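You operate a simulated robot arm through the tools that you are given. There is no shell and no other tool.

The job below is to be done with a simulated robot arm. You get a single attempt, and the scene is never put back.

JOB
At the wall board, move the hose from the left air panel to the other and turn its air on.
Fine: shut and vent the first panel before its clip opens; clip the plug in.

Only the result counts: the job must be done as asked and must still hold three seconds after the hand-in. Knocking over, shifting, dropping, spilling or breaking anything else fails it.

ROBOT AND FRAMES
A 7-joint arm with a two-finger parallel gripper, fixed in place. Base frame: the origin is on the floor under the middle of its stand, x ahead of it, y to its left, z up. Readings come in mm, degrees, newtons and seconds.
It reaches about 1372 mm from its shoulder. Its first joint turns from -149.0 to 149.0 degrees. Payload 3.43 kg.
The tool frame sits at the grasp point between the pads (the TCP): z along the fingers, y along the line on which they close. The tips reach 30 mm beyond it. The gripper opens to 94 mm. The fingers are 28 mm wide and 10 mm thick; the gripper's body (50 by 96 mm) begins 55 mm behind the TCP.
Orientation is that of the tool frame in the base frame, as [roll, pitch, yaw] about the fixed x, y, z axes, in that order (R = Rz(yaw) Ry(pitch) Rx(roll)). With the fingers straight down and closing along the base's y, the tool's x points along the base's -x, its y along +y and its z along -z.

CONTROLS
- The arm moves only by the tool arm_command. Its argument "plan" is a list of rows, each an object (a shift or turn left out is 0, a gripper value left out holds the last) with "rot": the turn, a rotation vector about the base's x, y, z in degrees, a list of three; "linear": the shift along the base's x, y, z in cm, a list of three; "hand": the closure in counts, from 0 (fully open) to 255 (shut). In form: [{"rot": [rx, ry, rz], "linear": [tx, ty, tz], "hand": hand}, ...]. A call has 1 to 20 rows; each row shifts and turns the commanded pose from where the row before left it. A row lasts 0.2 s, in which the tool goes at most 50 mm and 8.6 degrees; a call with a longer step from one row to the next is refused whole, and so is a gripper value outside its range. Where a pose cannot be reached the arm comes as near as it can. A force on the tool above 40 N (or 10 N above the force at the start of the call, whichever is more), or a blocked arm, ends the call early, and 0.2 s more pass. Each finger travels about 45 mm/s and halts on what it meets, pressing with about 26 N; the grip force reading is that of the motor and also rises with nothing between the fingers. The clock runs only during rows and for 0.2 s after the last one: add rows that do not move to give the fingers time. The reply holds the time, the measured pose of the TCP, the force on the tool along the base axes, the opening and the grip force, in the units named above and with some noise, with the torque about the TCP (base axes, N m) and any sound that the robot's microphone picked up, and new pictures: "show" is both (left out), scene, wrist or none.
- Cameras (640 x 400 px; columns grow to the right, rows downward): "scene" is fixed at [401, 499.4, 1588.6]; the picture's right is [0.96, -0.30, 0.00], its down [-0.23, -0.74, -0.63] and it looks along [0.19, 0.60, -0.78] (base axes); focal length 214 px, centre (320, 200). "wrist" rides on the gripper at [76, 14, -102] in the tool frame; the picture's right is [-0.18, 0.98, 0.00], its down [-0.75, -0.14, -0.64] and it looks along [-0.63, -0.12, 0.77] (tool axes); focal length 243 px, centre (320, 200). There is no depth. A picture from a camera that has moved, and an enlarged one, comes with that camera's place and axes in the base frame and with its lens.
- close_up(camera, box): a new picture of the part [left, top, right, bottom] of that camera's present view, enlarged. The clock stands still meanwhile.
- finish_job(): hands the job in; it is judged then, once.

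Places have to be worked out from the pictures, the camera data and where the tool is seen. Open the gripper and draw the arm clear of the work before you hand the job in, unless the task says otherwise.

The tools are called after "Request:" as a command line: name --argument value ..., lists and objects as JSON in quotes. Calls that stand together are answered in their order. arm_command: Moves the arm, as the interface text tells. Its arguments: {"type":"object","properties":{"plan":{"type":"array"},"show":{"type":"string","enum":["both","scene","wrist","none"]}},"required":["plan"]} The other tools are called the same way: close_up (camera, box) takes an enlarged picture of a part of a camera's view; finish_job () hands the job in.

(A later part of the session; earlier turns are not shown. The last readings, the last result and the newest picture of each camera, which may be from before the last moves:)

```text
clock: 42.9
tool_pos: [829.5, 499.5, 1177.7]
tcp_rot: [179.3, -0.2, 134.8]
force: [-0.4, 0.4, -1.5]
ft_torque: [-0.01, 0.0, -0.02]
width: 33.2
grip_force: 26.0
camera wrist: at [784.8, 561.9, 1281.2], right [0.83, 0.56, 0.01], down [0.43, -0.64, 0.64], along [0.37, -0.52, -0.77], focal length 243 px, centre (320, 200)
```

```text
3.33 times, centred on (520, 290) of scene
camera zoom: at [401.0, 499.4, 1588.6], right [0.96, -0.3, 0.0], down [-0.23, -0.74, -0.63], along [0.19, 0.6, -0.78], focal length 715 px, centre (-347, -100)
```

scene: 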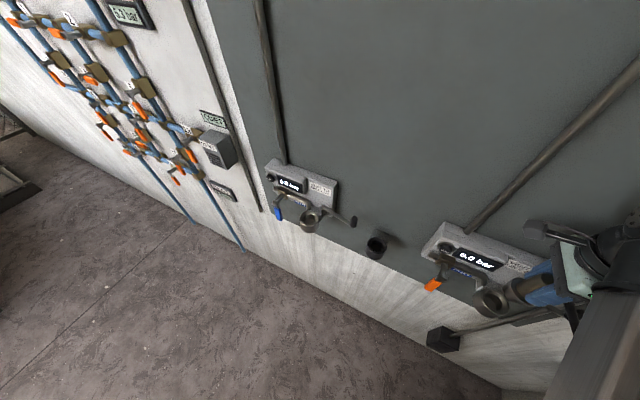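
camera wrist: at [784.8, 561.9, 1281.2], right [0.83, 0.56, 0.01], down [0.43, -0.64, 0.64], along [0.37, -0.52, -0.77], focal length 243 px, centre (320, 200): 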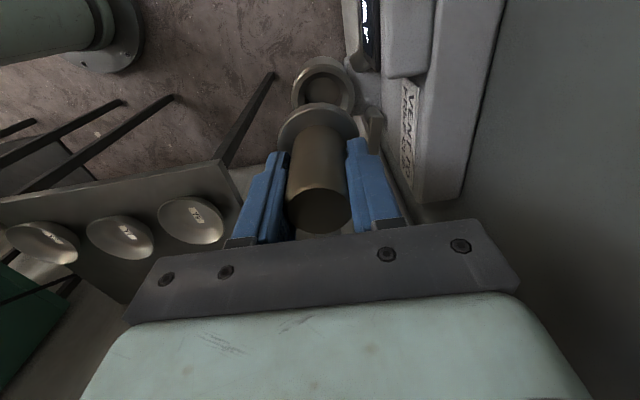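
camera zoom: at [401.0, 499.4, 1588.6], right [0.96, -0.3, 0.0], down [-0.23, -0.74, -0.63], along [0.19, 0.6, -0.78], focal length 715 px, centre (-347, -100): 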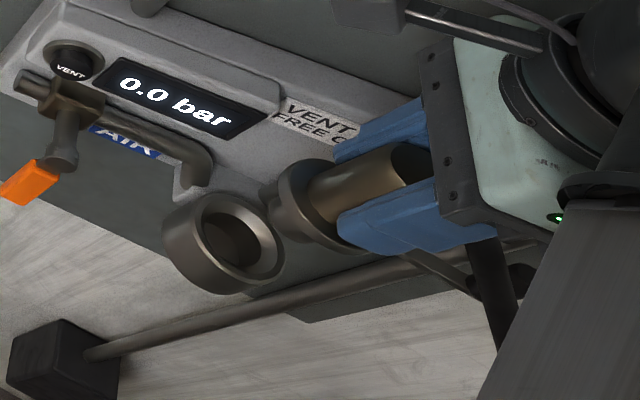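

Compared with the reference, the cup sits about 16 px right and 11 px high. That means I should shift roughly +4.8 mm toward the wall and -2 mm along it. I'll correct that and drop to the exact reference height for a direct comparison.

Request:
arm_command --plan '[{"linear": [0.19, 0.48, 0]}, {"linear": [0, 0, -0.6]}, {"linear": [0, 0, -0.6]}, {}]'

Request:
close_up --camera "wrist" --box '[240, 30, 400, 150]'

Request:
close_up --camera "scene" --box '[440, 230, 600, 350]'

```text
clock: 43.9
tool_pos: [834.5, 504.5, 1167.6]
tcp_rot: [179.3, -0.3, 134.9]
force: [-0.5, 0.1, -1.4]
ft_torque: [0.01, -0.03, -0.04]
width: 33.4
grip_force: 26.6
camera wrist: at [788.0, 566.2, 1268.9], right [0.83, 0.56, 0.01], down [0.43, -0.64, 0.64], along [0.37, -0.52, -0.77], focal length 243 px, centre (320, 200)
```

scene: 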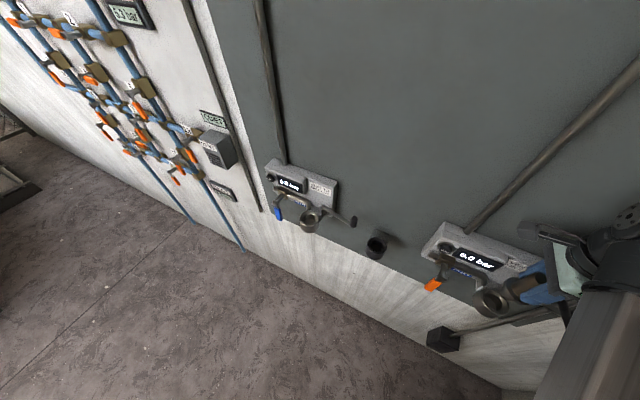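
wrist: 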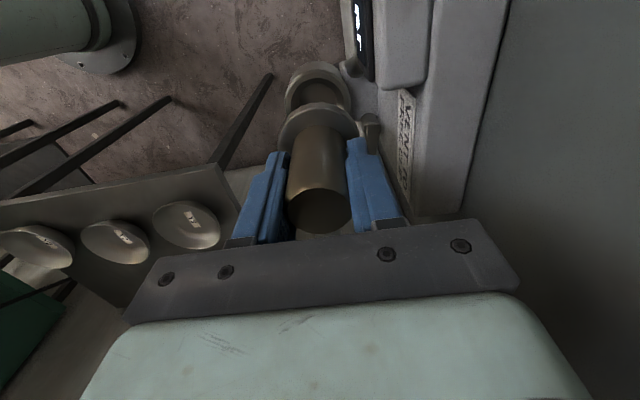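

```text
3.33 times, centred on (320, 90) of wrist
camera zoom: at [788.0, 566.2, 1268.9], right [0.83, 0.56, 0.01], down [0.43, -0.64, 0.64], along [0.37, -0.52, -0.77], focal length 809 px, centre (320, 567)
```

zoom: 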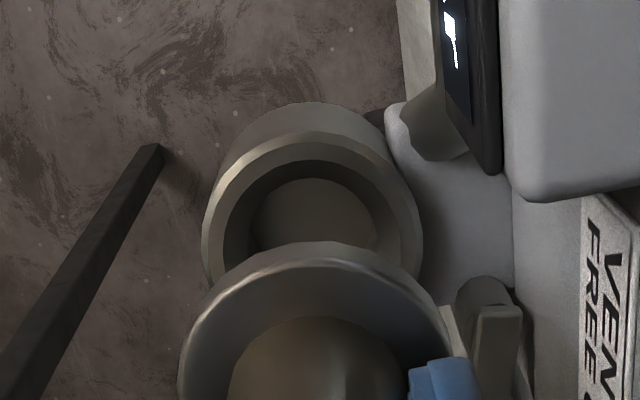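

```text
3.33 times, centred on (520, 290) of scene
camera zoom: at [401.0, 499.4, 1588.6], right [0.96, -0.3, 0.0], down [-0.23, -0.74, -0.63], along [0.19, 0.6, -0.78], focal length 715 px, centre (-347, -100)
```

zoom: 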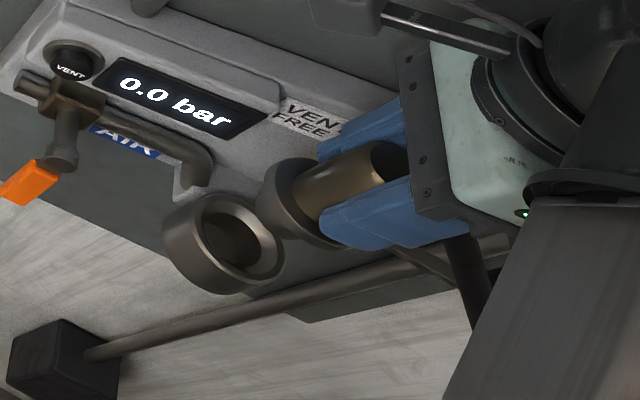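

The view now matches the reference to within about 1–2 mm. I'll apply a last small correction and start lowering the plug toward the cup.

Request:
arm_command --plan '[{"linear": [0.02, -0.18, 0]}, {"linear": [0, 0, -1.5]}, {"linear": [0, 0, -1.5]}, {}]'

Request:
close_up --camera "wrist" --box '[240, 50, 400, 170]'

Request:
close_up --camera "scene" --box '[460, 250, 580, 340]'

```text
clock: 44.9
tool_pos: [833.9, 504.8, 1137.8]
tcp_rot: [179.2, -0.3, 134.9]
force: [-0.4, -0.4, -2.1]
ft_torque: [-0.01, 0.0, -0.02]
width: 33.5
grip_force: 25.5
camera wrist: at [789.0, 566.0, 1239.2], right [0.83, 0.56, 0.01], down [0.43, -0.64, 0.64], along [0.37, -0.52, -0.77], focal length 243 px, centre (320, 200)
```

scene: 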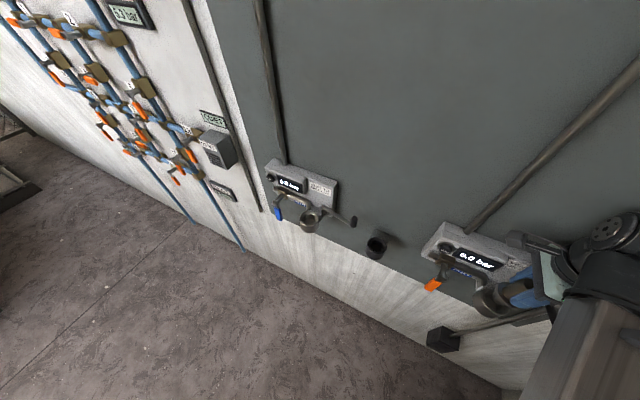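
wrist: 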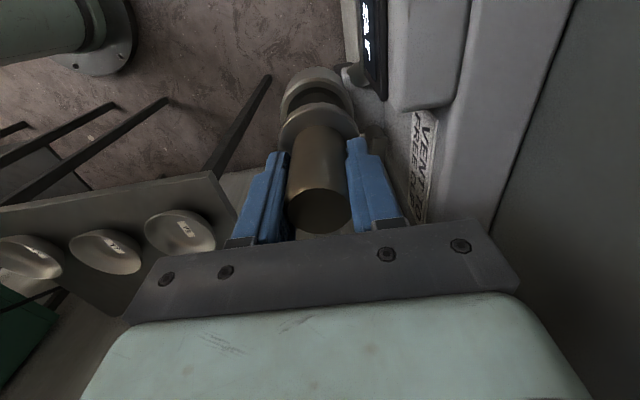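

```text
3.33 times, centred on (320, 110) of wrist
camera zoom: at [789.0, 566.0, 1239.2], right [0.83, 0.56, 0.01], down [0.43, -0.64, 0.64], along [0.37, -0.52, -0.77], focal length 809 px, centre (320, 500)
```

zoom: 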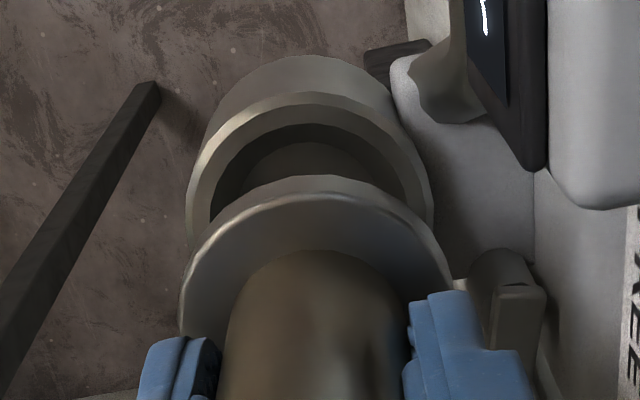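

```text
4.44 times, centred on (520, 295) of scene
camera zoom: at [401.0, 499.4, 1588.6], right [0.96, -0.3, 0.0], down [-0.23, -0.74, -0.63], along [0.19, 0.6, -0.78], focal length 953 px, centre (-569, -222)
```

zoom: 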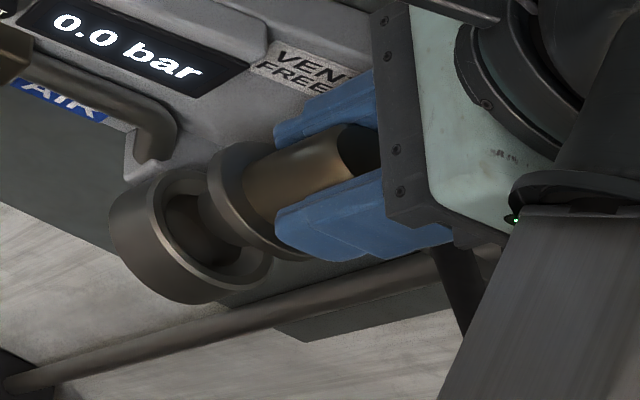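

The plug's lower stem is lined up with the cup opening. I'll keep lowering in small steps, watching the force for contact.

Request:
arm_command --plan '[{"linear": [-0.05, -0.05, -0.7]}, {"linear": [0, 0, -0.7]}, {"linear": [0, 0, -0.7]}]'

Request:
close_up --camera "wrist" --box '[240, 50, 400, 170]'

Request:
close_up --camera "scene" --box '[460, 250, 580, 340]'

```text
clock: 45.7
tool_pos: [833.8, 502.0, 1114.0]
tcp_rot: [179.2, -0.1, 134.8]
force: [-0.2, -0.3, -2.2]
ft_torque: [-0.01, 0.03, 0.04]
width: 33.4
grip_force: 26.3
camera wrist: at [789.0, 564.9, 1217.7], right [0.83, 0.56, 0.01], down [0.43, -0.64, 0.64], along [0.37, -0.52, -0.77], focal length 243 px, centre (320, 200)
```

scene: 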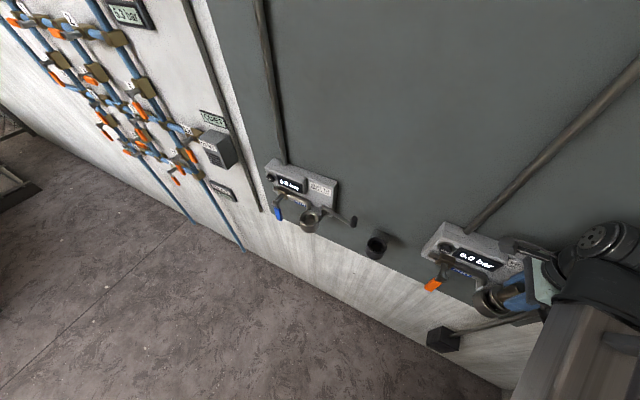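
wrist: 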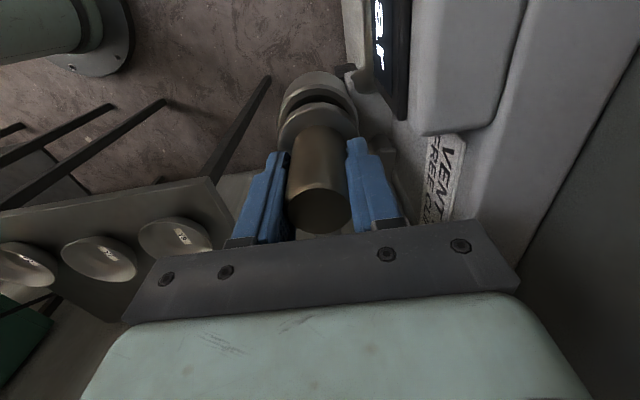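

```text
3.33 times, centred on (320, 110) of wrist
camera zoom: at [789.0, 564.9, 1217.7], right [0.83, 0.56, 0.01], down [0.43, -0.64, 0.64], along [0.37, -0.52, -0.77], focal length 809 px, centre (320, 500)
```

zoom: 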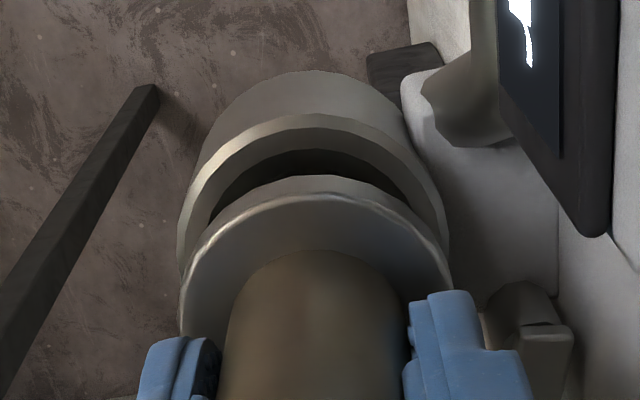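

```text
4.44 times, centred on (520, 295) of scene
camera zoom: at [401.0, 499.4, 1588.6], right [0.96, -0.3, 0.0], down [-0.23, -0.74, -0.63], along [0.19, 0.6, -0.78], focal length 953 px, centre (-569, -222)
```

zoom: 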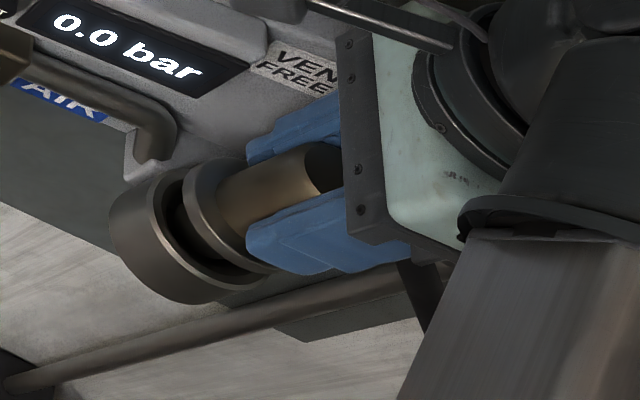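

Still no contact force, and the flange is concentric with the cup rim. About 20 mm remain, so I'll carry on until the flange seats.

Request:
arm_command --plan '[{"linear": [0, 0, -0.6]}, {"linear": [0, 0, -0.6]}, {"linear": [0, 0, -0.4]}, {"linear": [0, 0, -0.25]}]'

Request:
close_up --camera "wrist" --box '[240, 50, 400, 170]'

Request:
close_up --camera "scene" --box '[460, 250, 580, 340]'

```text
clock: 46.7
tool_pos: [834.3, 503.9, 1096.9]
tcp_rot: [179.3, -0.2, 134.8]
force: [-0.2, -0.1, -0.9]
ft_torque: [-0.01, -0.02, 0.02]
width: 33.5
grip_force: 26.1
camera wrist: at [788.7, 565.7, 1200.0], right [0.83, 0.56, 0.01], down [0.43, -0.64, 0.64], along [0.37, -0.52, -0.77], focal length 243 px, centre (320, 200)
```

scene: 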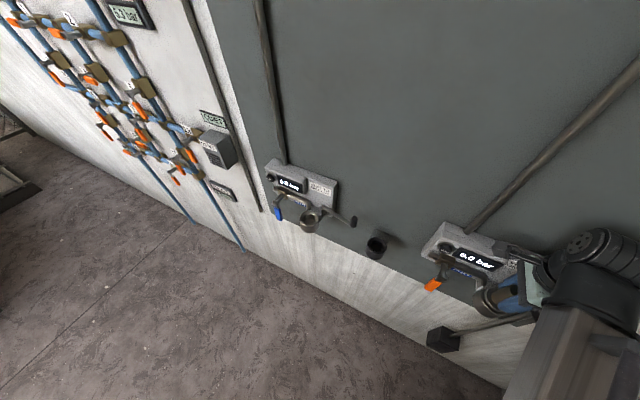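
wrist: 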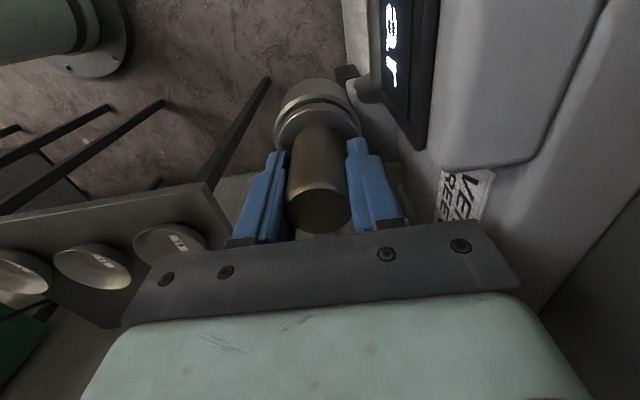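

```text
3.33 times, centred on (320, 110) of wrist
camera zoom: at [788.7, 565.7, 1200.0], right [0.83, 0.56, 0.01], down [0.43, -0.64, 0.64], along [0.37, -0.52, -0.77], focal length 809 px, centre (320, 500)
```

zoom: 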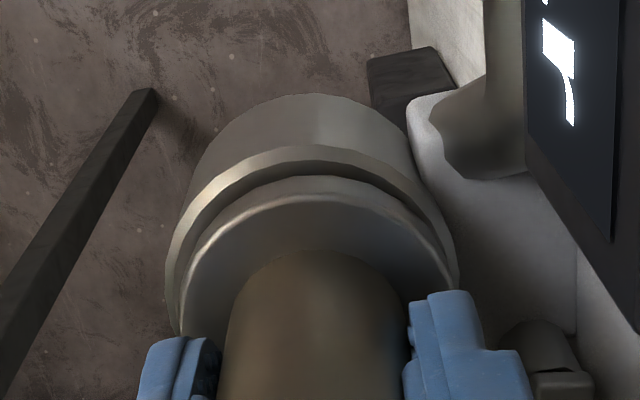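

```text
4.44 times, centred on (520, 295) of scene
camera zoom: at [401.0, 499.4, 1588.6], right [0.96, -0.3, 0.0], down [-0.23, -0.74, -0.63], along [0.19, 0.6, -0.78], focal length 953 px, centre (-569, -222)
```

zoom: 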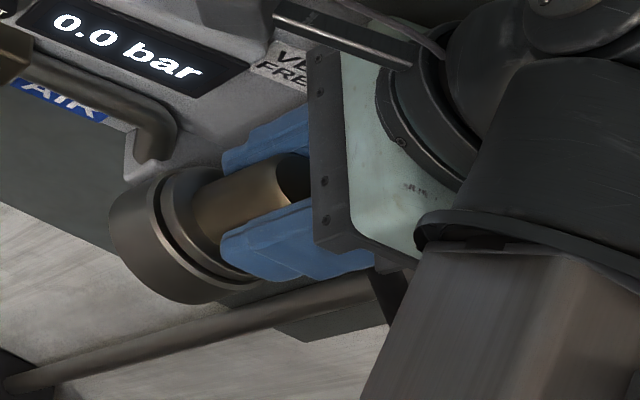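

It's nearly down, with about 3 mm to go. I'll press down gently until the force shows that it's seated.

Request:
arm_command --plan '[{"linear": [0, 0, -0.2]}, {"linear": [0, 0, -0.2]}, {"linear": [0, 0, -0.15]}, {}]'

Request:
close_up --camera "wrist" --box '[240, 50, 400, 170]'

```text
clock: 47.7
tool_pos: [833.6, 503.1, 1092.6]
tcp_rot: [179.2, -0.2, 134.9]
force: [1.0, 3.9, 19.8]
ft_torque: [0.1, -0.01, -0.02]
width: 33.3
grip_force: 25.9
camera wrist: at [787.8, 565.5, 1195.4], right [0.83, 0.56, 0.01], down [0.43, -0.64, 0.64], along [0.37, -0.52, -0.77], focal length 243 px, centre (320, 200)
```

scene: 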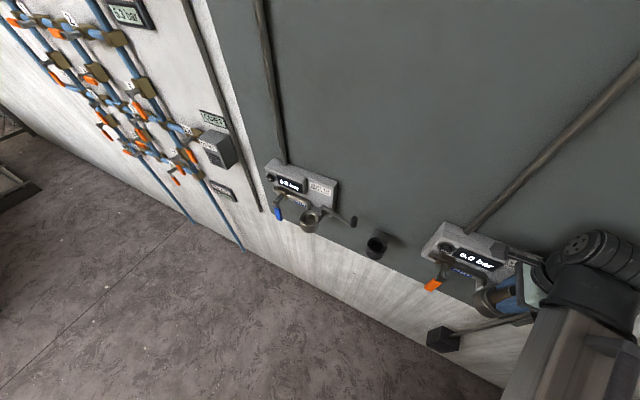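
wrist: 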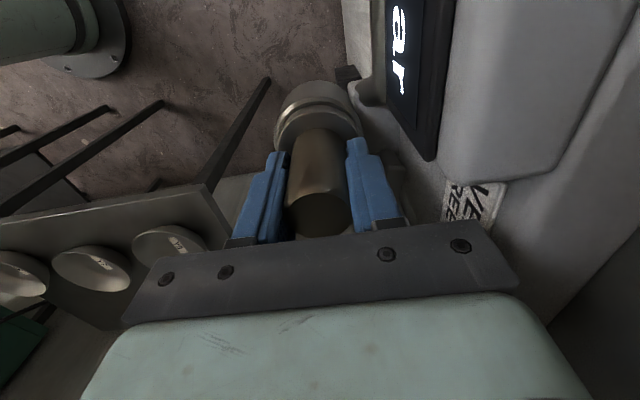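

```text
3.33 times, centred on (320, 110) of wrist
camera zoom: at [787.8, 565.5, 1195.4], right [0.83, 0.56, 0.01], down [0.43, -0.64, 0.64], along [0.37, -0.52, -0.77], focal length 809 px, centre (320, 500)
```

zoom: 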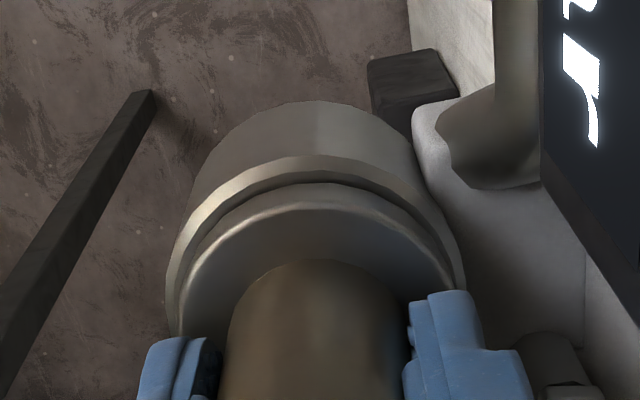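

There's about 20 N of upward force and the flange sits flush on the cup, so the plug is seated. I'll open the fingers partway and lift clear.

Request:
arm_command --plan '[{"hand": 95}, {}, {}, {"linear": [0, 0, 1.0]}, {"linear": [0, 0, 2.0]}, {"linear": [0, 0, 3.0]}, {"linear": [0, 0, 3.0]}]'

Request:
close_up --camera "wrist" --box '[200, 30, 440, 230]'

Request:
close_up --camera "scene" --box '[460, 250, 600, 350]'

```text
clock: 49.3
tool_pos: [832.5, 502.0, 1183.1]
tcp_rot: [179.3, -0.1, 134.9]
force: [0.0, 0.1, -0.5]
ft_torque: [-0.02, 0.02, 0.02]
width: 58.9
grip_force: 0.1
camera wrist: at [787.7, 565.4, 1286.1], right [0.83, 0.56, 0.01], down [0.43, -0.64, 0.64], along [0.37, -0.52, -0.77], focal length 243 px, centre (320, 200)
```

scene: 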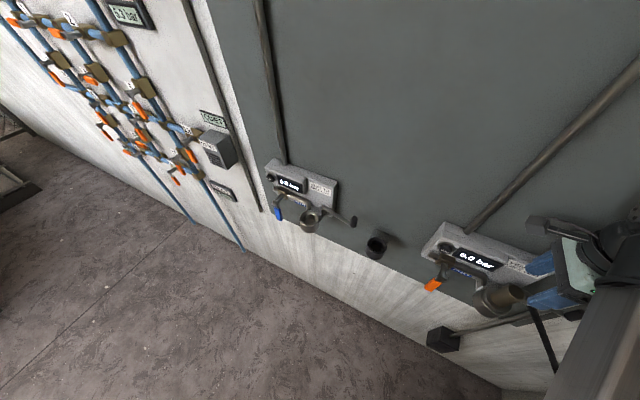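
wrist: 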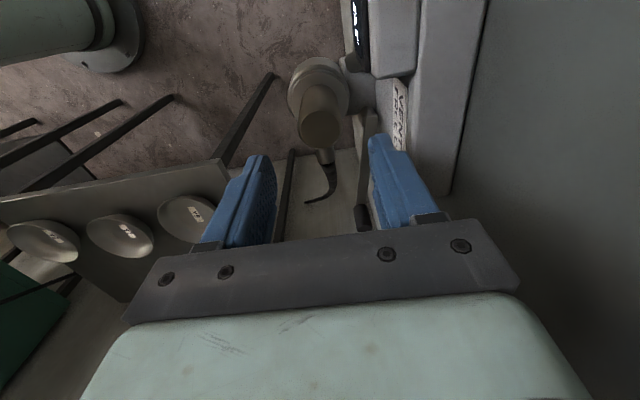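

```text
2.00 times, centred on (320, 130) of wrist
camera zoom: at [787.7, 565.4, 1286.1], right [0.83, 0.56, 0.01], down [0.43, -0.64, 0.64], along [0.37, -0.52, -0.77], focal length 485 px, centre (320, 340)
```

zoom: 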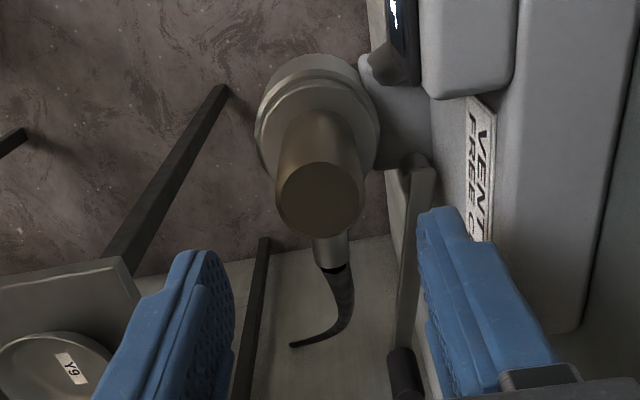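

```text
4.00 times, centred on (530, 300) of scene
camera zoom: at [401.0, 499.4, 1588.6], right [0.96, -0.3, 0.0], down [-0.23, -0.74, -0.63], along [0.19, 0.6, -0.78], focal length 858 px, centre (-520, -200)
```

zoom: 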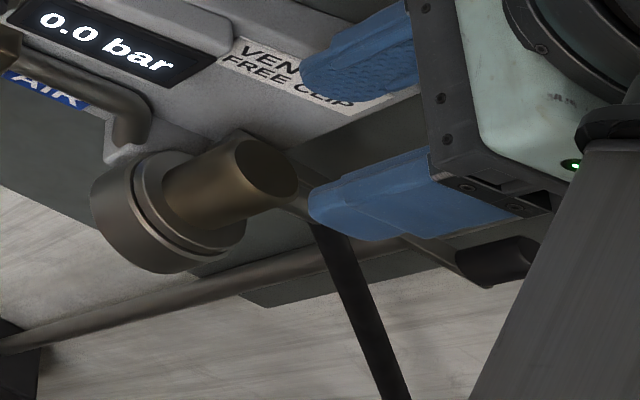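

The plug stands seated in the right cup with its hose hanging. To close the right clip, I'll yaw the tool 90° so the fingers close along the wall, and move over toward the open lever's knob at about u≈360, q≈975.

Request:
arm_command --plan '[{"linear": [0.54, -1.11, 0], "rot": [0, 0, 8.2]}, {"linear": [0.54, -1.11, 0], "rot": [0, 0, 8.2]}, {"linear": [0.54, -1.11, 0], "rot": [0, 0, 8.2]}, {"linear": [0.54, -1.11, 0], "rot": [0, 0, 8.2]}, {"linear": [0.54, -1.11, 0], "rot": [0, 0, 8.2]}, {"linear": [0.54, -1.11, 0], "rot": [0, 0, 8.2]}, {"linear": [0.54, -1.11, 0], "rot": [0, 0, 8.2]}, {"linear": [0.54, -1.11, 0], "rot": [0, 0, 8.2]}, {"linear": [0.54, -1.11, 0], "rot": [0, 0, 8.2]}, {"linear": [0.54, -1.11, 0], "rot": [0, 0, 8.2]}, {"linear": [0.54, -1.11, 0], "rot": [0, 0, 8.0]}]'

Request:
close_up --camera "wrist" --box '[180, 20, 480, 240]'

Request:
close_up --camera "scene" --box '[460, 230, 640, 360]'

```text
clock: 51.7
tool_pos: [891.6, 380.3, 1181.5]
tcp_rot: [179.3, -0.2, -134.9]
force: [0.1, -0.1, 1.1]
ft_torque: [-0.02, -0.02, -0.01]
width: 58.7
grip_force: 0.0
camera wrist: at [828.2, 334.8, 1284.5], right [-0.57, 0.82, 0.01], down [0.64, 0.43, 0.64], along [0.52, 0.37, -0.77], focal length 243 px, centre (320, 200)
```

scene: 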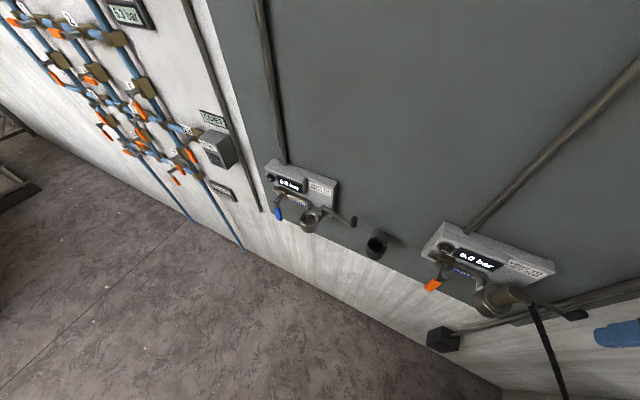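
wrist: 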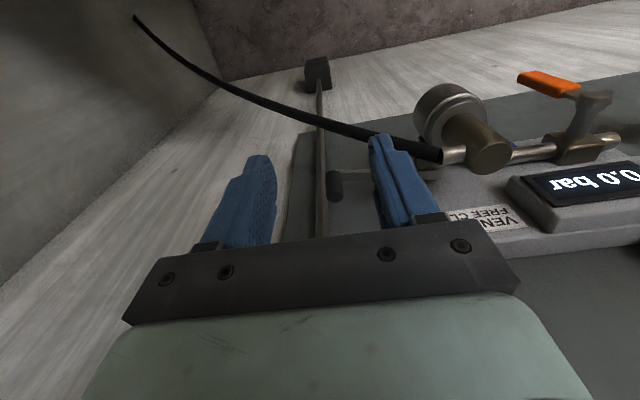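

```text
1.82 times, centred on (330, 130) of wrist
camera zoom: at [828.2, 334.8, 1284.5], right [-0.57, 0.82, 0.01], down [0.64, 0.43, 0.64], along [0.52, 0.37, -0.77], focal length 441 px, centre (302, 327)
```

zoom: 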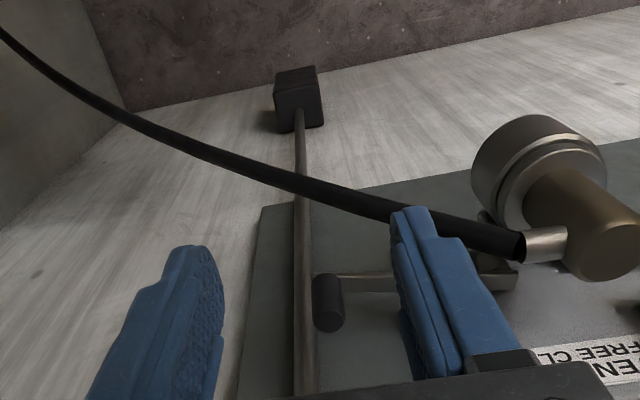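

```text
3.08 times, centred on (550, 295) of scene
camera zoom: at [401.0, 499.4, 1588.6], right [0.96, -0.3, 0.0], down [-0.23, -0.74, -0.63], along [0.19, 0.6, -0.78], focal length 660 px, centre (-388, -92)
```

zoom: 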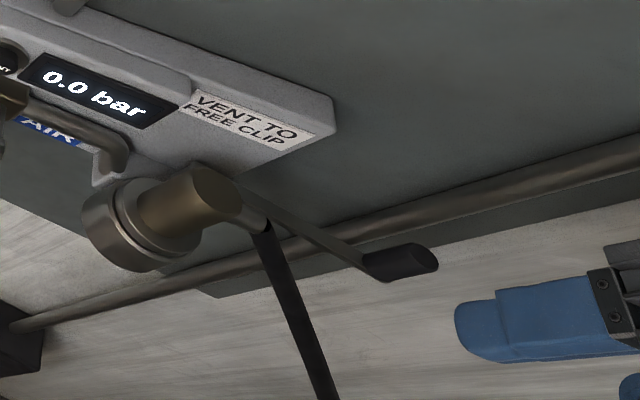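

From here the knob sits at about u≈360, q≈971, with an upright conduit close behind it. I'll tilt the fingers 30° toward the wall to keep the gripper body clear of that conduit, then move up above the knob.

Request:
arm_command --plan '[{"rot": [5.3, -5.3, 0]}, {"rot": [5.3, -5.3, 0]}, {"rot": [5.3, -5.3, 0]}, {"rot": [5.3, -5.3, 0]}, {"linear": [2.0, 2.3, -1.0]}, {"linear": [2.0, 2.3, -1.5]}]'

Request:
close_up --camera "wrist" --box '[200, 40, 440, 240]'

Request:
close_up --camera "scene" --box '[480, 230, 640, 350]'

```text
clock: 53.1
tool_pos: [932.7, 425.9, 1157.2]
tcp_rot: [179.2, 29.8, -135.2]
force: [0.4, -0.9, 0.1]
ft_torque: [0.0, 0.0, -0.02]
width: 58.6
grip_force: 0.1
camera wrist: at [839.8, 351.4, 1208.5], right [-0.58, 0.8, 0.1], down [0.34, 0.13, 0.93], along [0.74, 0.58, -0.35], focal length 243 px, centre (320, 200)
```

scene: 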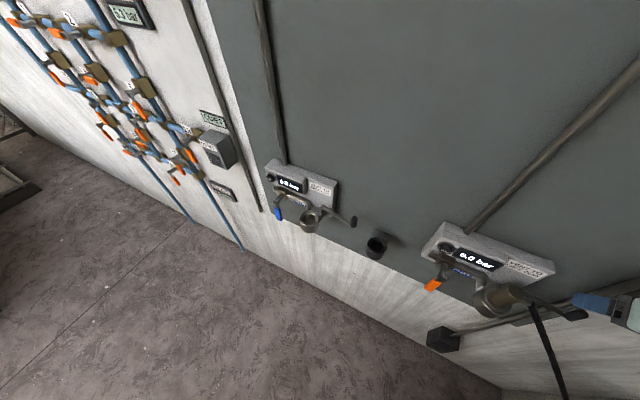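
wrist: 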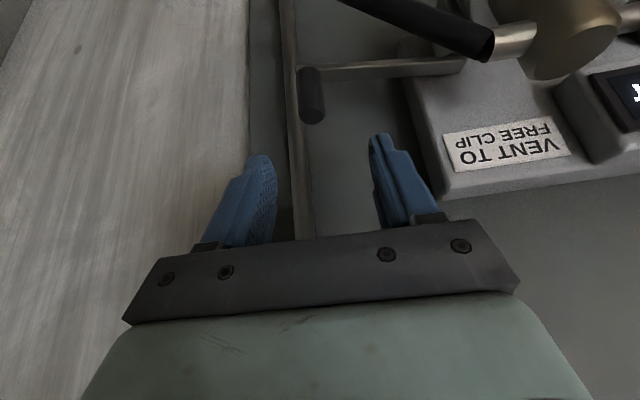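

```text
2.00 times, centred on (320, 140) of wrist
camera zoom: at [839.8, 351.4, 1208.5], right [-0.58, 0.8, 0.1], down [0.34, 0.13, 0.93], along [0.74, 0.58, -0.35], focal length 485 px, centre (320, 320)
```

zoom: 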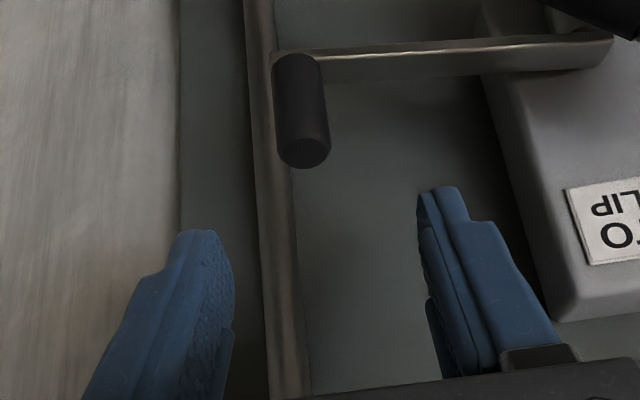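

```text
3.33 times, centred on (560, 290) of scene
camera zoom: at [401.0, 499.4, 1588.6], right [0.96, -0.3, 0.0], down [-0.23, -0.74, -0.63], along [0.19, 0.6, -0.78], focal length 715 px, centre (-480, -100)
```

zoom: 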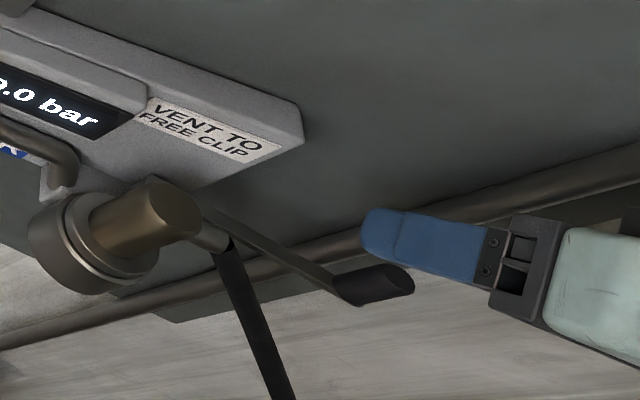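

The knob is centred about 2 mm off the finger midline and the conduit stays clear behind. I'll lower over the knob and close on it.

Request:
arm_command --plan '[{"linear": [0.21, -0.07, -1.8]}, {"linear": [0, 0, -1.8]}, {"linear": [0, 0, -1.9]}, {}]'

Request:
close_up --camera "wrist" --box '[200, 40, 440, 240]'

Request:
close_up --camera "scene" --box '[480, 230, 640, 350]'

```text
clock: 54.1
tool_pos: [934.1, 426.5, 1101.0]
tcp_rot: [179.2, 29.7, -135.1]
force: [-0.2, -0.5, -0.4]
ft_torque: [-0.02, -0.02, -0.01]
width: 59.1
grip_force: 0.0
camera wrist: at [841.7, 352.5, 1151.9], right [-0.58, 0.8, 0.1], down [0.34, 0.13, 0.93], along [0.73, 0.58, -0.35], focal length 243 px, centre (320, 200)
```

scene: 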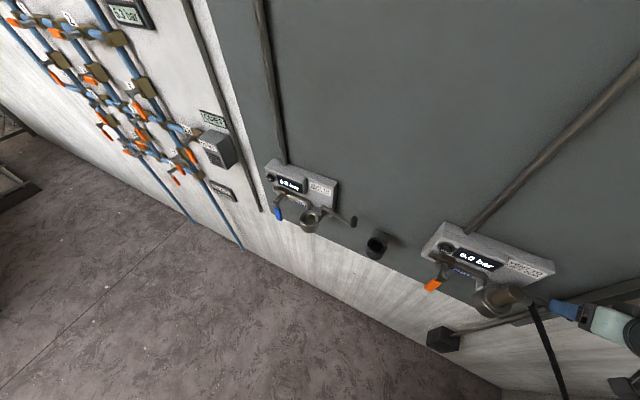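
wrist: 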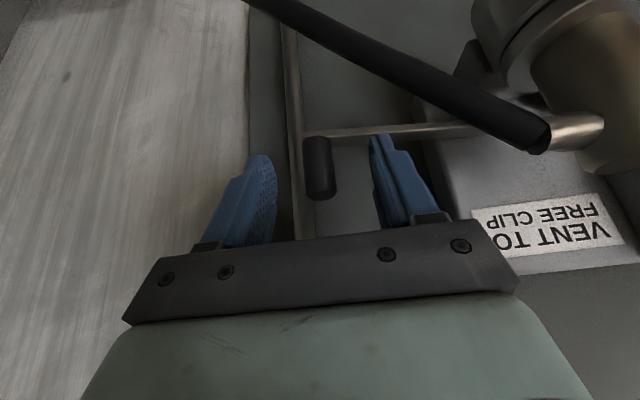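

```text
2.00 times, centred on (320, 140) of wrist
camera zoom: at [841.7, 352.5, 1151.9], right [-0.58, 0.8, 0.1], down [0.34, 0.13, 0.93], along [0.73, 0.58, -0.35], focal length 485 px, centre (320, 320)
```

zoom: 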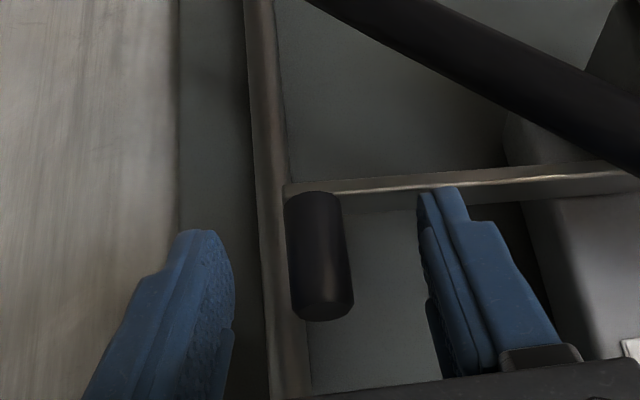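

```text
3.33 times, centred on (560, 290) of scene
camera zoom: at [401.0, 499.4, 1588.6], right [0.96, -0.3, 0.0], down [-0.23, -0.74, -0.63], along [0.19, 0.6, -0.78], focal length 715 px, centre (-480, -100)
```

zoom: 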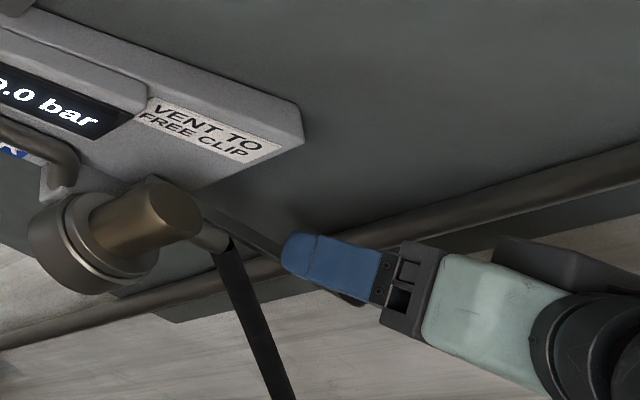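

The knob is between the fingers with the tips just above the lever bar. I'll close on it.

Request:
arm_command --plan '[{"hand": 150}, {"hand": 200}, {"hand": 255}, {}, {}]'

Request:
close_up --camera "wrist" --box '[200, 40, 440, 240]'

```text
clock: 55.3
tool_pos: [934.4, 425.5, 1100.3]
tcp_rot: [179.3, 29.9, -135.1]
force: [1.6, -2.1, -0.4]
ft_torque: [-0.71, -0.68, -0.05]
width: 17.3
grip_force: 44.5
camera wrist: at [841.9, 352.1, 1152.1], right [-0.58, 0.8, 0.1], down [0.34, 0.13, 0.93], along [0.74, 0.58, -0.35], focal length 243 px, centre (320, 200)
```

scene: 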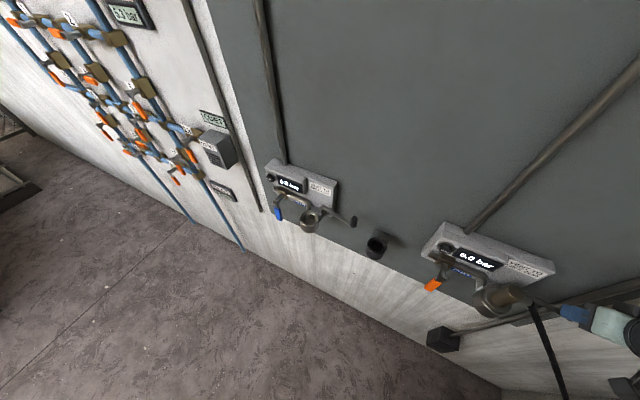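
wrist: 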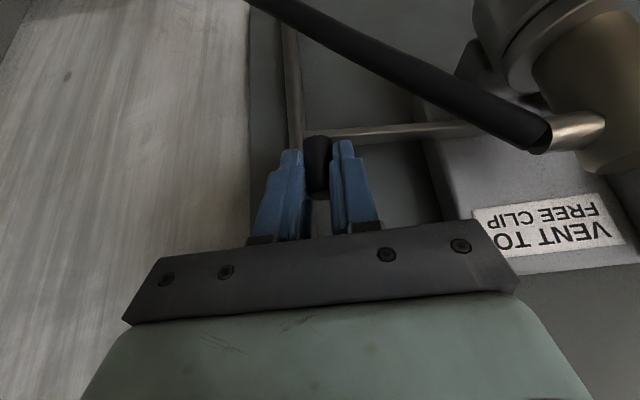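

```text
2.00 times, centred on (320, 140) of wrist
camera zoom: at [841.9, 352.1, 1152.1], right [-0.58, 0.8, 0.1], down [0.34, 0.13, 0.93], along [0.74, 0.58, -0.35], focal length 485 px, centre (320, 320)
```

zoom: 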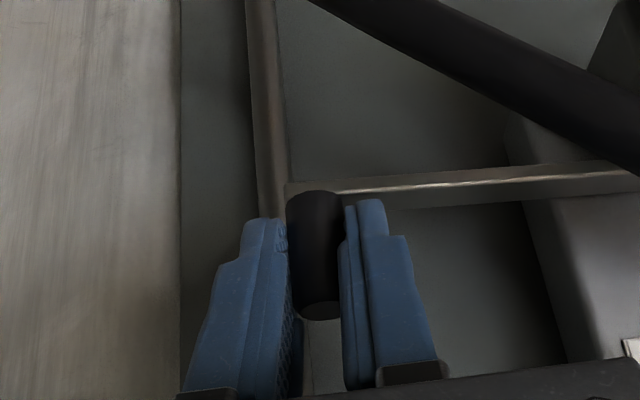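

The knob is gripped (17.3 mm). I'll draw the lever out along its arc, about a hinge near u≈253, q≈997, starting with the first third.

Request:
arm_command --plan '[{"linear": [-0.87, -0.43, 0]}, {"linear": [-0.87, -0.42, 0]}, {"linear": [-0.92, -0.26, 0]}, {"linear": [-0.92, -0.26, 0]}]'

Request:
close_up --camera "wrist" --box '[200, 40, 440, 240]'

Request:
close_up --camera "scene" --box '[480, 230, 640, 350]'

```text
clock: 56.3
tool_pos: [899.8, 408.8, 1100.9]
tcp_rot: [179.7, 29.6, -135.3]
force: [10.8, -28.0, -9.2]
ft_torque: [-0.4, -0.59, -0.5]
width: 17.7
grip_force: 45.4
camera wrist: at [806.6, 335.7, 1152.6], right [-0.58, 0.81, 0.1], down [0.34, 0.14, 0.93], along [0.74, 0.57, -0.36], focal length 243 px, centre (320, 200)
```

scene: 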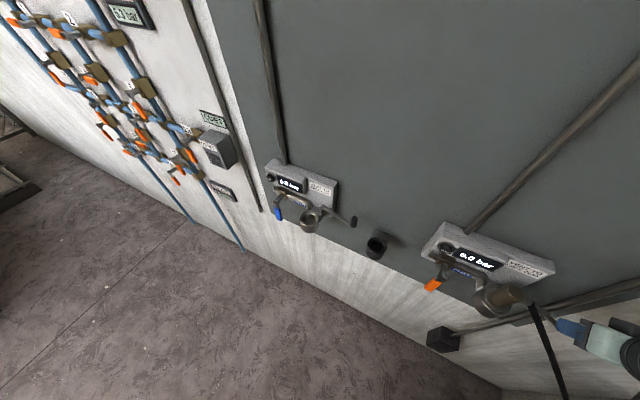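
wrist: 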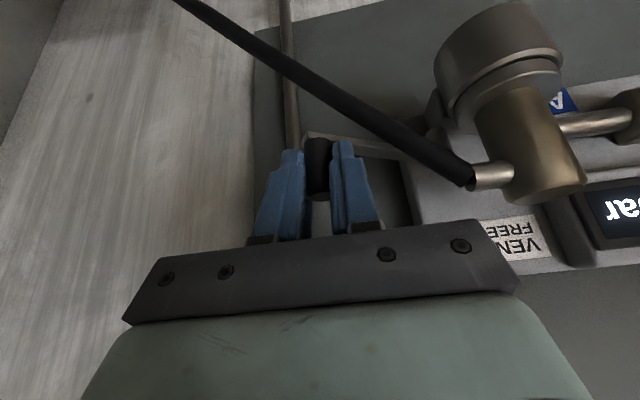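

```text
2.00 times, centred on (320, 140) of wrist
camera zoom: at [806.6, 335.7, 1152.6], right [-0.58, 0.81, 0.1], down [0.34, 0.14, 0.93], along [0.74, 0.57, -0.36], focal length 485 px, centre (320, 320)
```

zoom: 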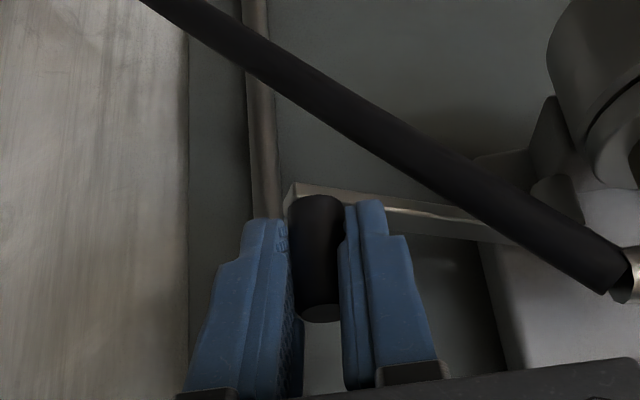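

```text
3.33 times, centred on (560, 290) of scene
camera zoom: at [401.0, 499.4, 1588.6], right [0.96, -0.3, 0.0], down [-0.23, -0.74, -0.63], along [0.19, 0.6, -0.78], focal length 715 px, centre (-480, -100)
```

zoom: 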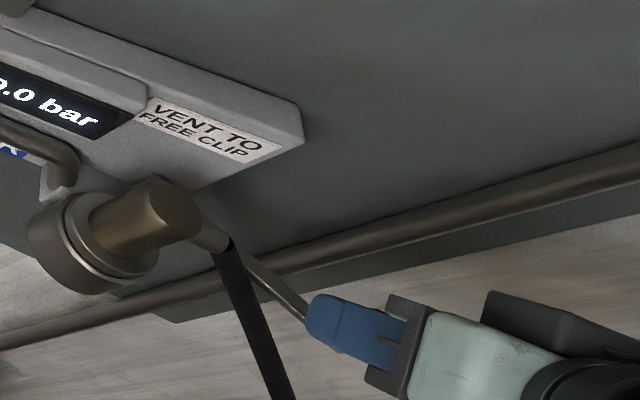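

The lever is following, but the reaction points outward along its arm. My assumed hinge is slightly off, and u≈249.5, q≈989 with a 112 mm arm fits better. I'll continue along the corrected arc.

Request:
arm_command --plan '[{"linear": [-1.01, -0.27, 0]}, {"linear": [-1.01, -0.27, 0]}, {}]' --show "wrist"

Request:
close_up --camera "wrist" --box '[200, 40, 440, 240]'

```text
clock: 57.1
tool_pos: [877.6, 406.6, 1102.0]
tcp_rot: [179.5, 29.6, -134.9]
force: [-1.1, -22.1, -2.7]
ft_torque: [-1.26, -0.08, -0.04]
width: 17.2
grip_force: 45.0
camera wrist: at [785.2, 332.3, 1152.5], right [-0.58, 0.81, 0.1], down [0.34, 0.13, 0.93], along [0.74, 0.58, -0.36], focal length 243 px, centre (320, 200)
```

wrist: 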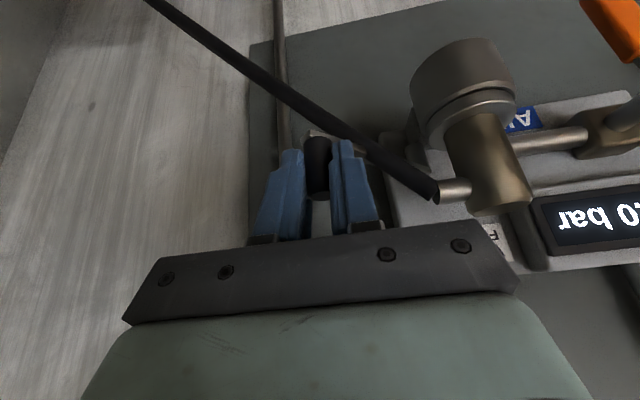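

```text
2.00 times, centred on (320, 140) of wrist
camera zoom: at [785.2, 332.3, 1152.5], right [-0.58, 0.81, 0.1], down [0.34, 0.13, 0.93], along [0.74, 0.58, -0.36], focal length 485 px, centre (320, 320)
```

zoom: 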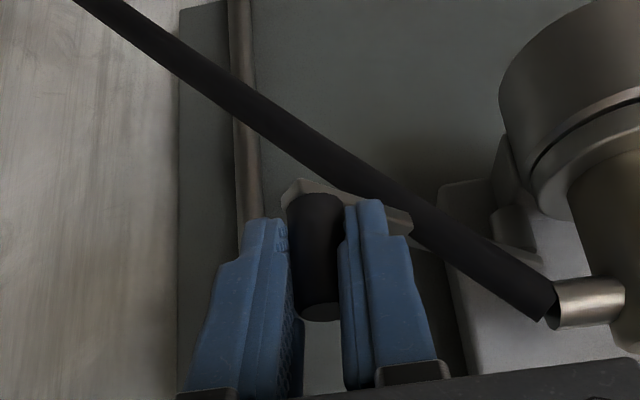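

There's still a mild inward squeeze, so I'll bias a couple of millimetres outward and keep swinging.

Request:
arm_command --plan '[{"linear": [-0.91, -0.2, 0]}, {"linear": [-0.91, -0.15, 0]}, {"linear": [-0.98, 0.15, 0]}, {"linear": [-0.98, 0.2, 0]}]' --show "wrist"

Request:
close_up --camera "wrist" --box '[200, 40, 440, 240]'

Request:
close_up --camera "scene" --box '[460, 240, 620, 360]'

```text
clock: 58.1
tool_pos: [841.1, 409.5, 1101.1]
tcp_rot: [179.1, 29.9, -135.1]
force: [5.9, 14.0, -9.8]
ft_torque: [-0.43, -0.71, -0.06]
width: 17.4
grip_force: 45.0
camera wrist: at [748.6, 334.9, 1152.2], right [-0.59, 0.8, 0.1], down [0.34, 0.13, 0.93], along [0.73, 0.58, -0.35], focal length 243 px, centre (320, 200)
```

wrist: 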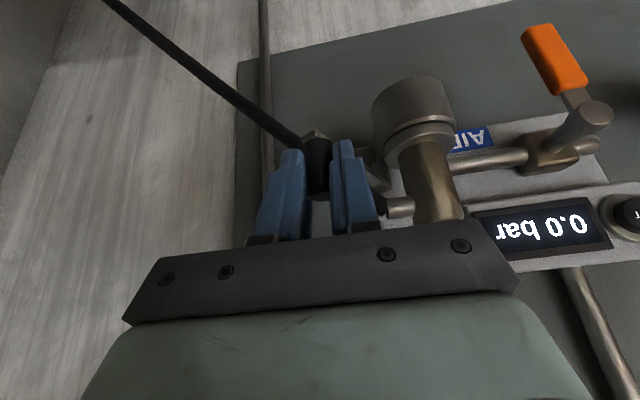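

```text
2.00 times, centred on (320, 140) of wrist
camera zoom: at [748.6, 334.9, 1152.2], right [-0.59, 0.8, 0.1], down [0.34, 0.13, 0.93], along [0.73, 0.58, -0.35], focal length 485 px, centre (320, 320)
```

zoom: 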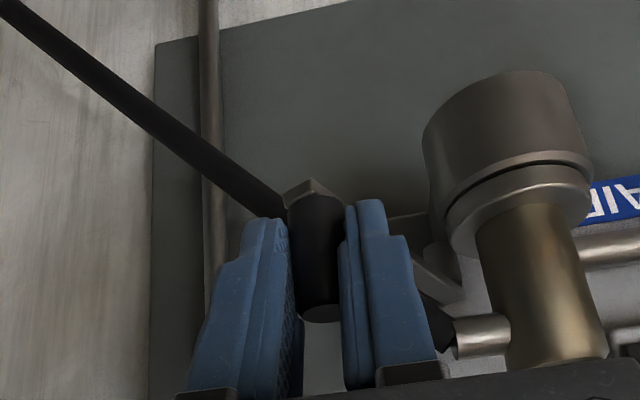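

```text
3.33 times, centred on (540, 300) of scene
camera zoom: at [401.0, 499.4, 1588.6], right [0.96, -0.3, 0.0], down [-0.23, -0.74, -0.63], along [0.19, 0.6, -0.78], focal length 715 px, centre (-413, -133)
```

zoom: 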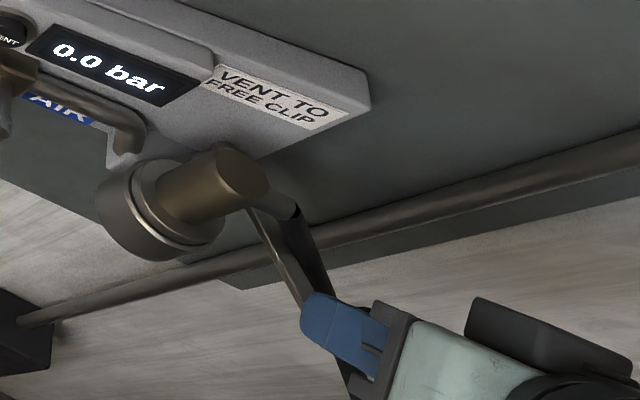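

The lever is at about 30° from closed with only a light radial pull. I'll continue with the last stretch.

Request:
arm_command --plan '[{"linear": [-0.9, 0.34, 0]}, {"linear": [-0.9, 0.4, 0]}, {"linear": [-0.85, 0.46, 0]}, {"linear": [-0.84, 0.51, 0]}]' --show "wrist"

Request:
close_up --camera "wrist" --box '[200, 40, 440, 240]'

Request:
close_up --camera "scene" --box '[460, 240, 620, 360]'

```text
clock: 59.1
tool_pos: [804.9, 425.8, 1101.7]
tcp_rot: [179.2, 29.9, -135.1]
force: [8.4, 6.8, -8.1]
ft_torque: [-0.5, -0.64, -0.26]
width: 17.3
grip_force: 45.1
camera wrist: at [712.7, 350.3, 1152.5], right [-0.58, 0.8, 0.1], down [0.34, 0.13, 0.93], along [0.73, 0.58, -0.35], focal length 243 px, centre (320, 200)
```

wrist: 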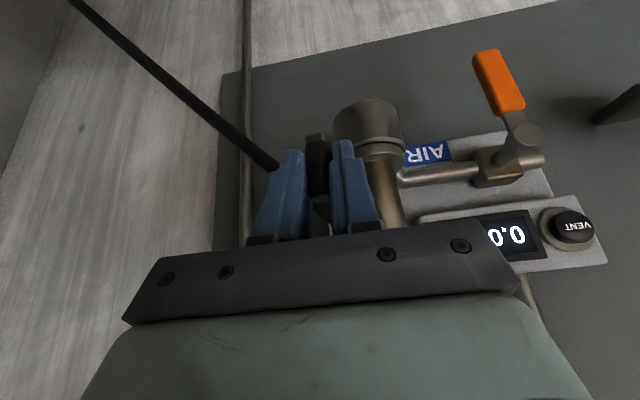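

```text
2.00 times, centred on (320, 140) of wrist
camera zoom: at [712.7, 350.3, 1152.5], right [-0.58, 0.8, 0.1], down [0.34, 0.13, 0.93], along [0.73, 0.58, -0.35], focal length 485 px, centre (320, 320)
```

zoom: 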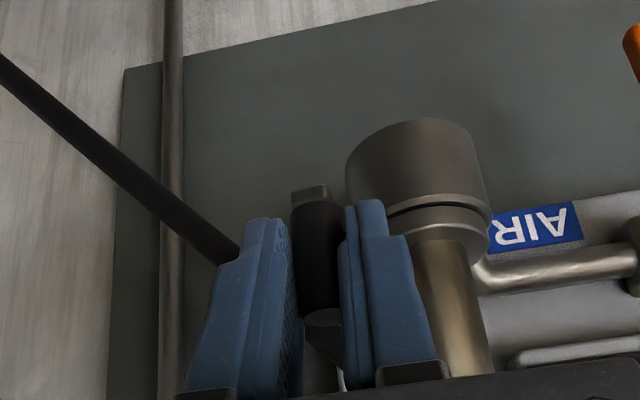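

```text
3.33 times, centred on (540, 300) of scene
camera zoom: at [401.0, 499.4, 1588.6], right [0.96, -0.3, 0.0], down [-0.23, -0.74, -0.63], along [0.19, 0.6, -0.78], focal length 715 px, centre (-413, -133)
```

zoom: 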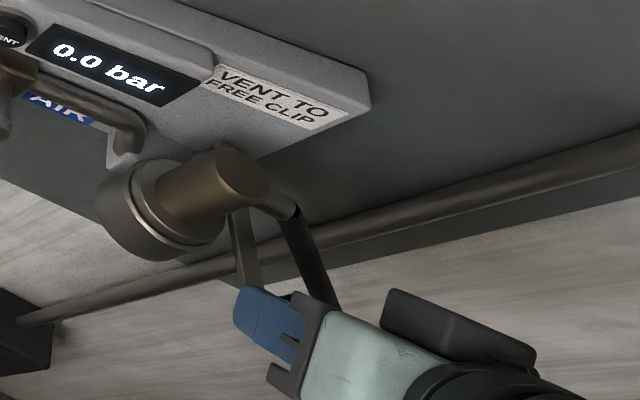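

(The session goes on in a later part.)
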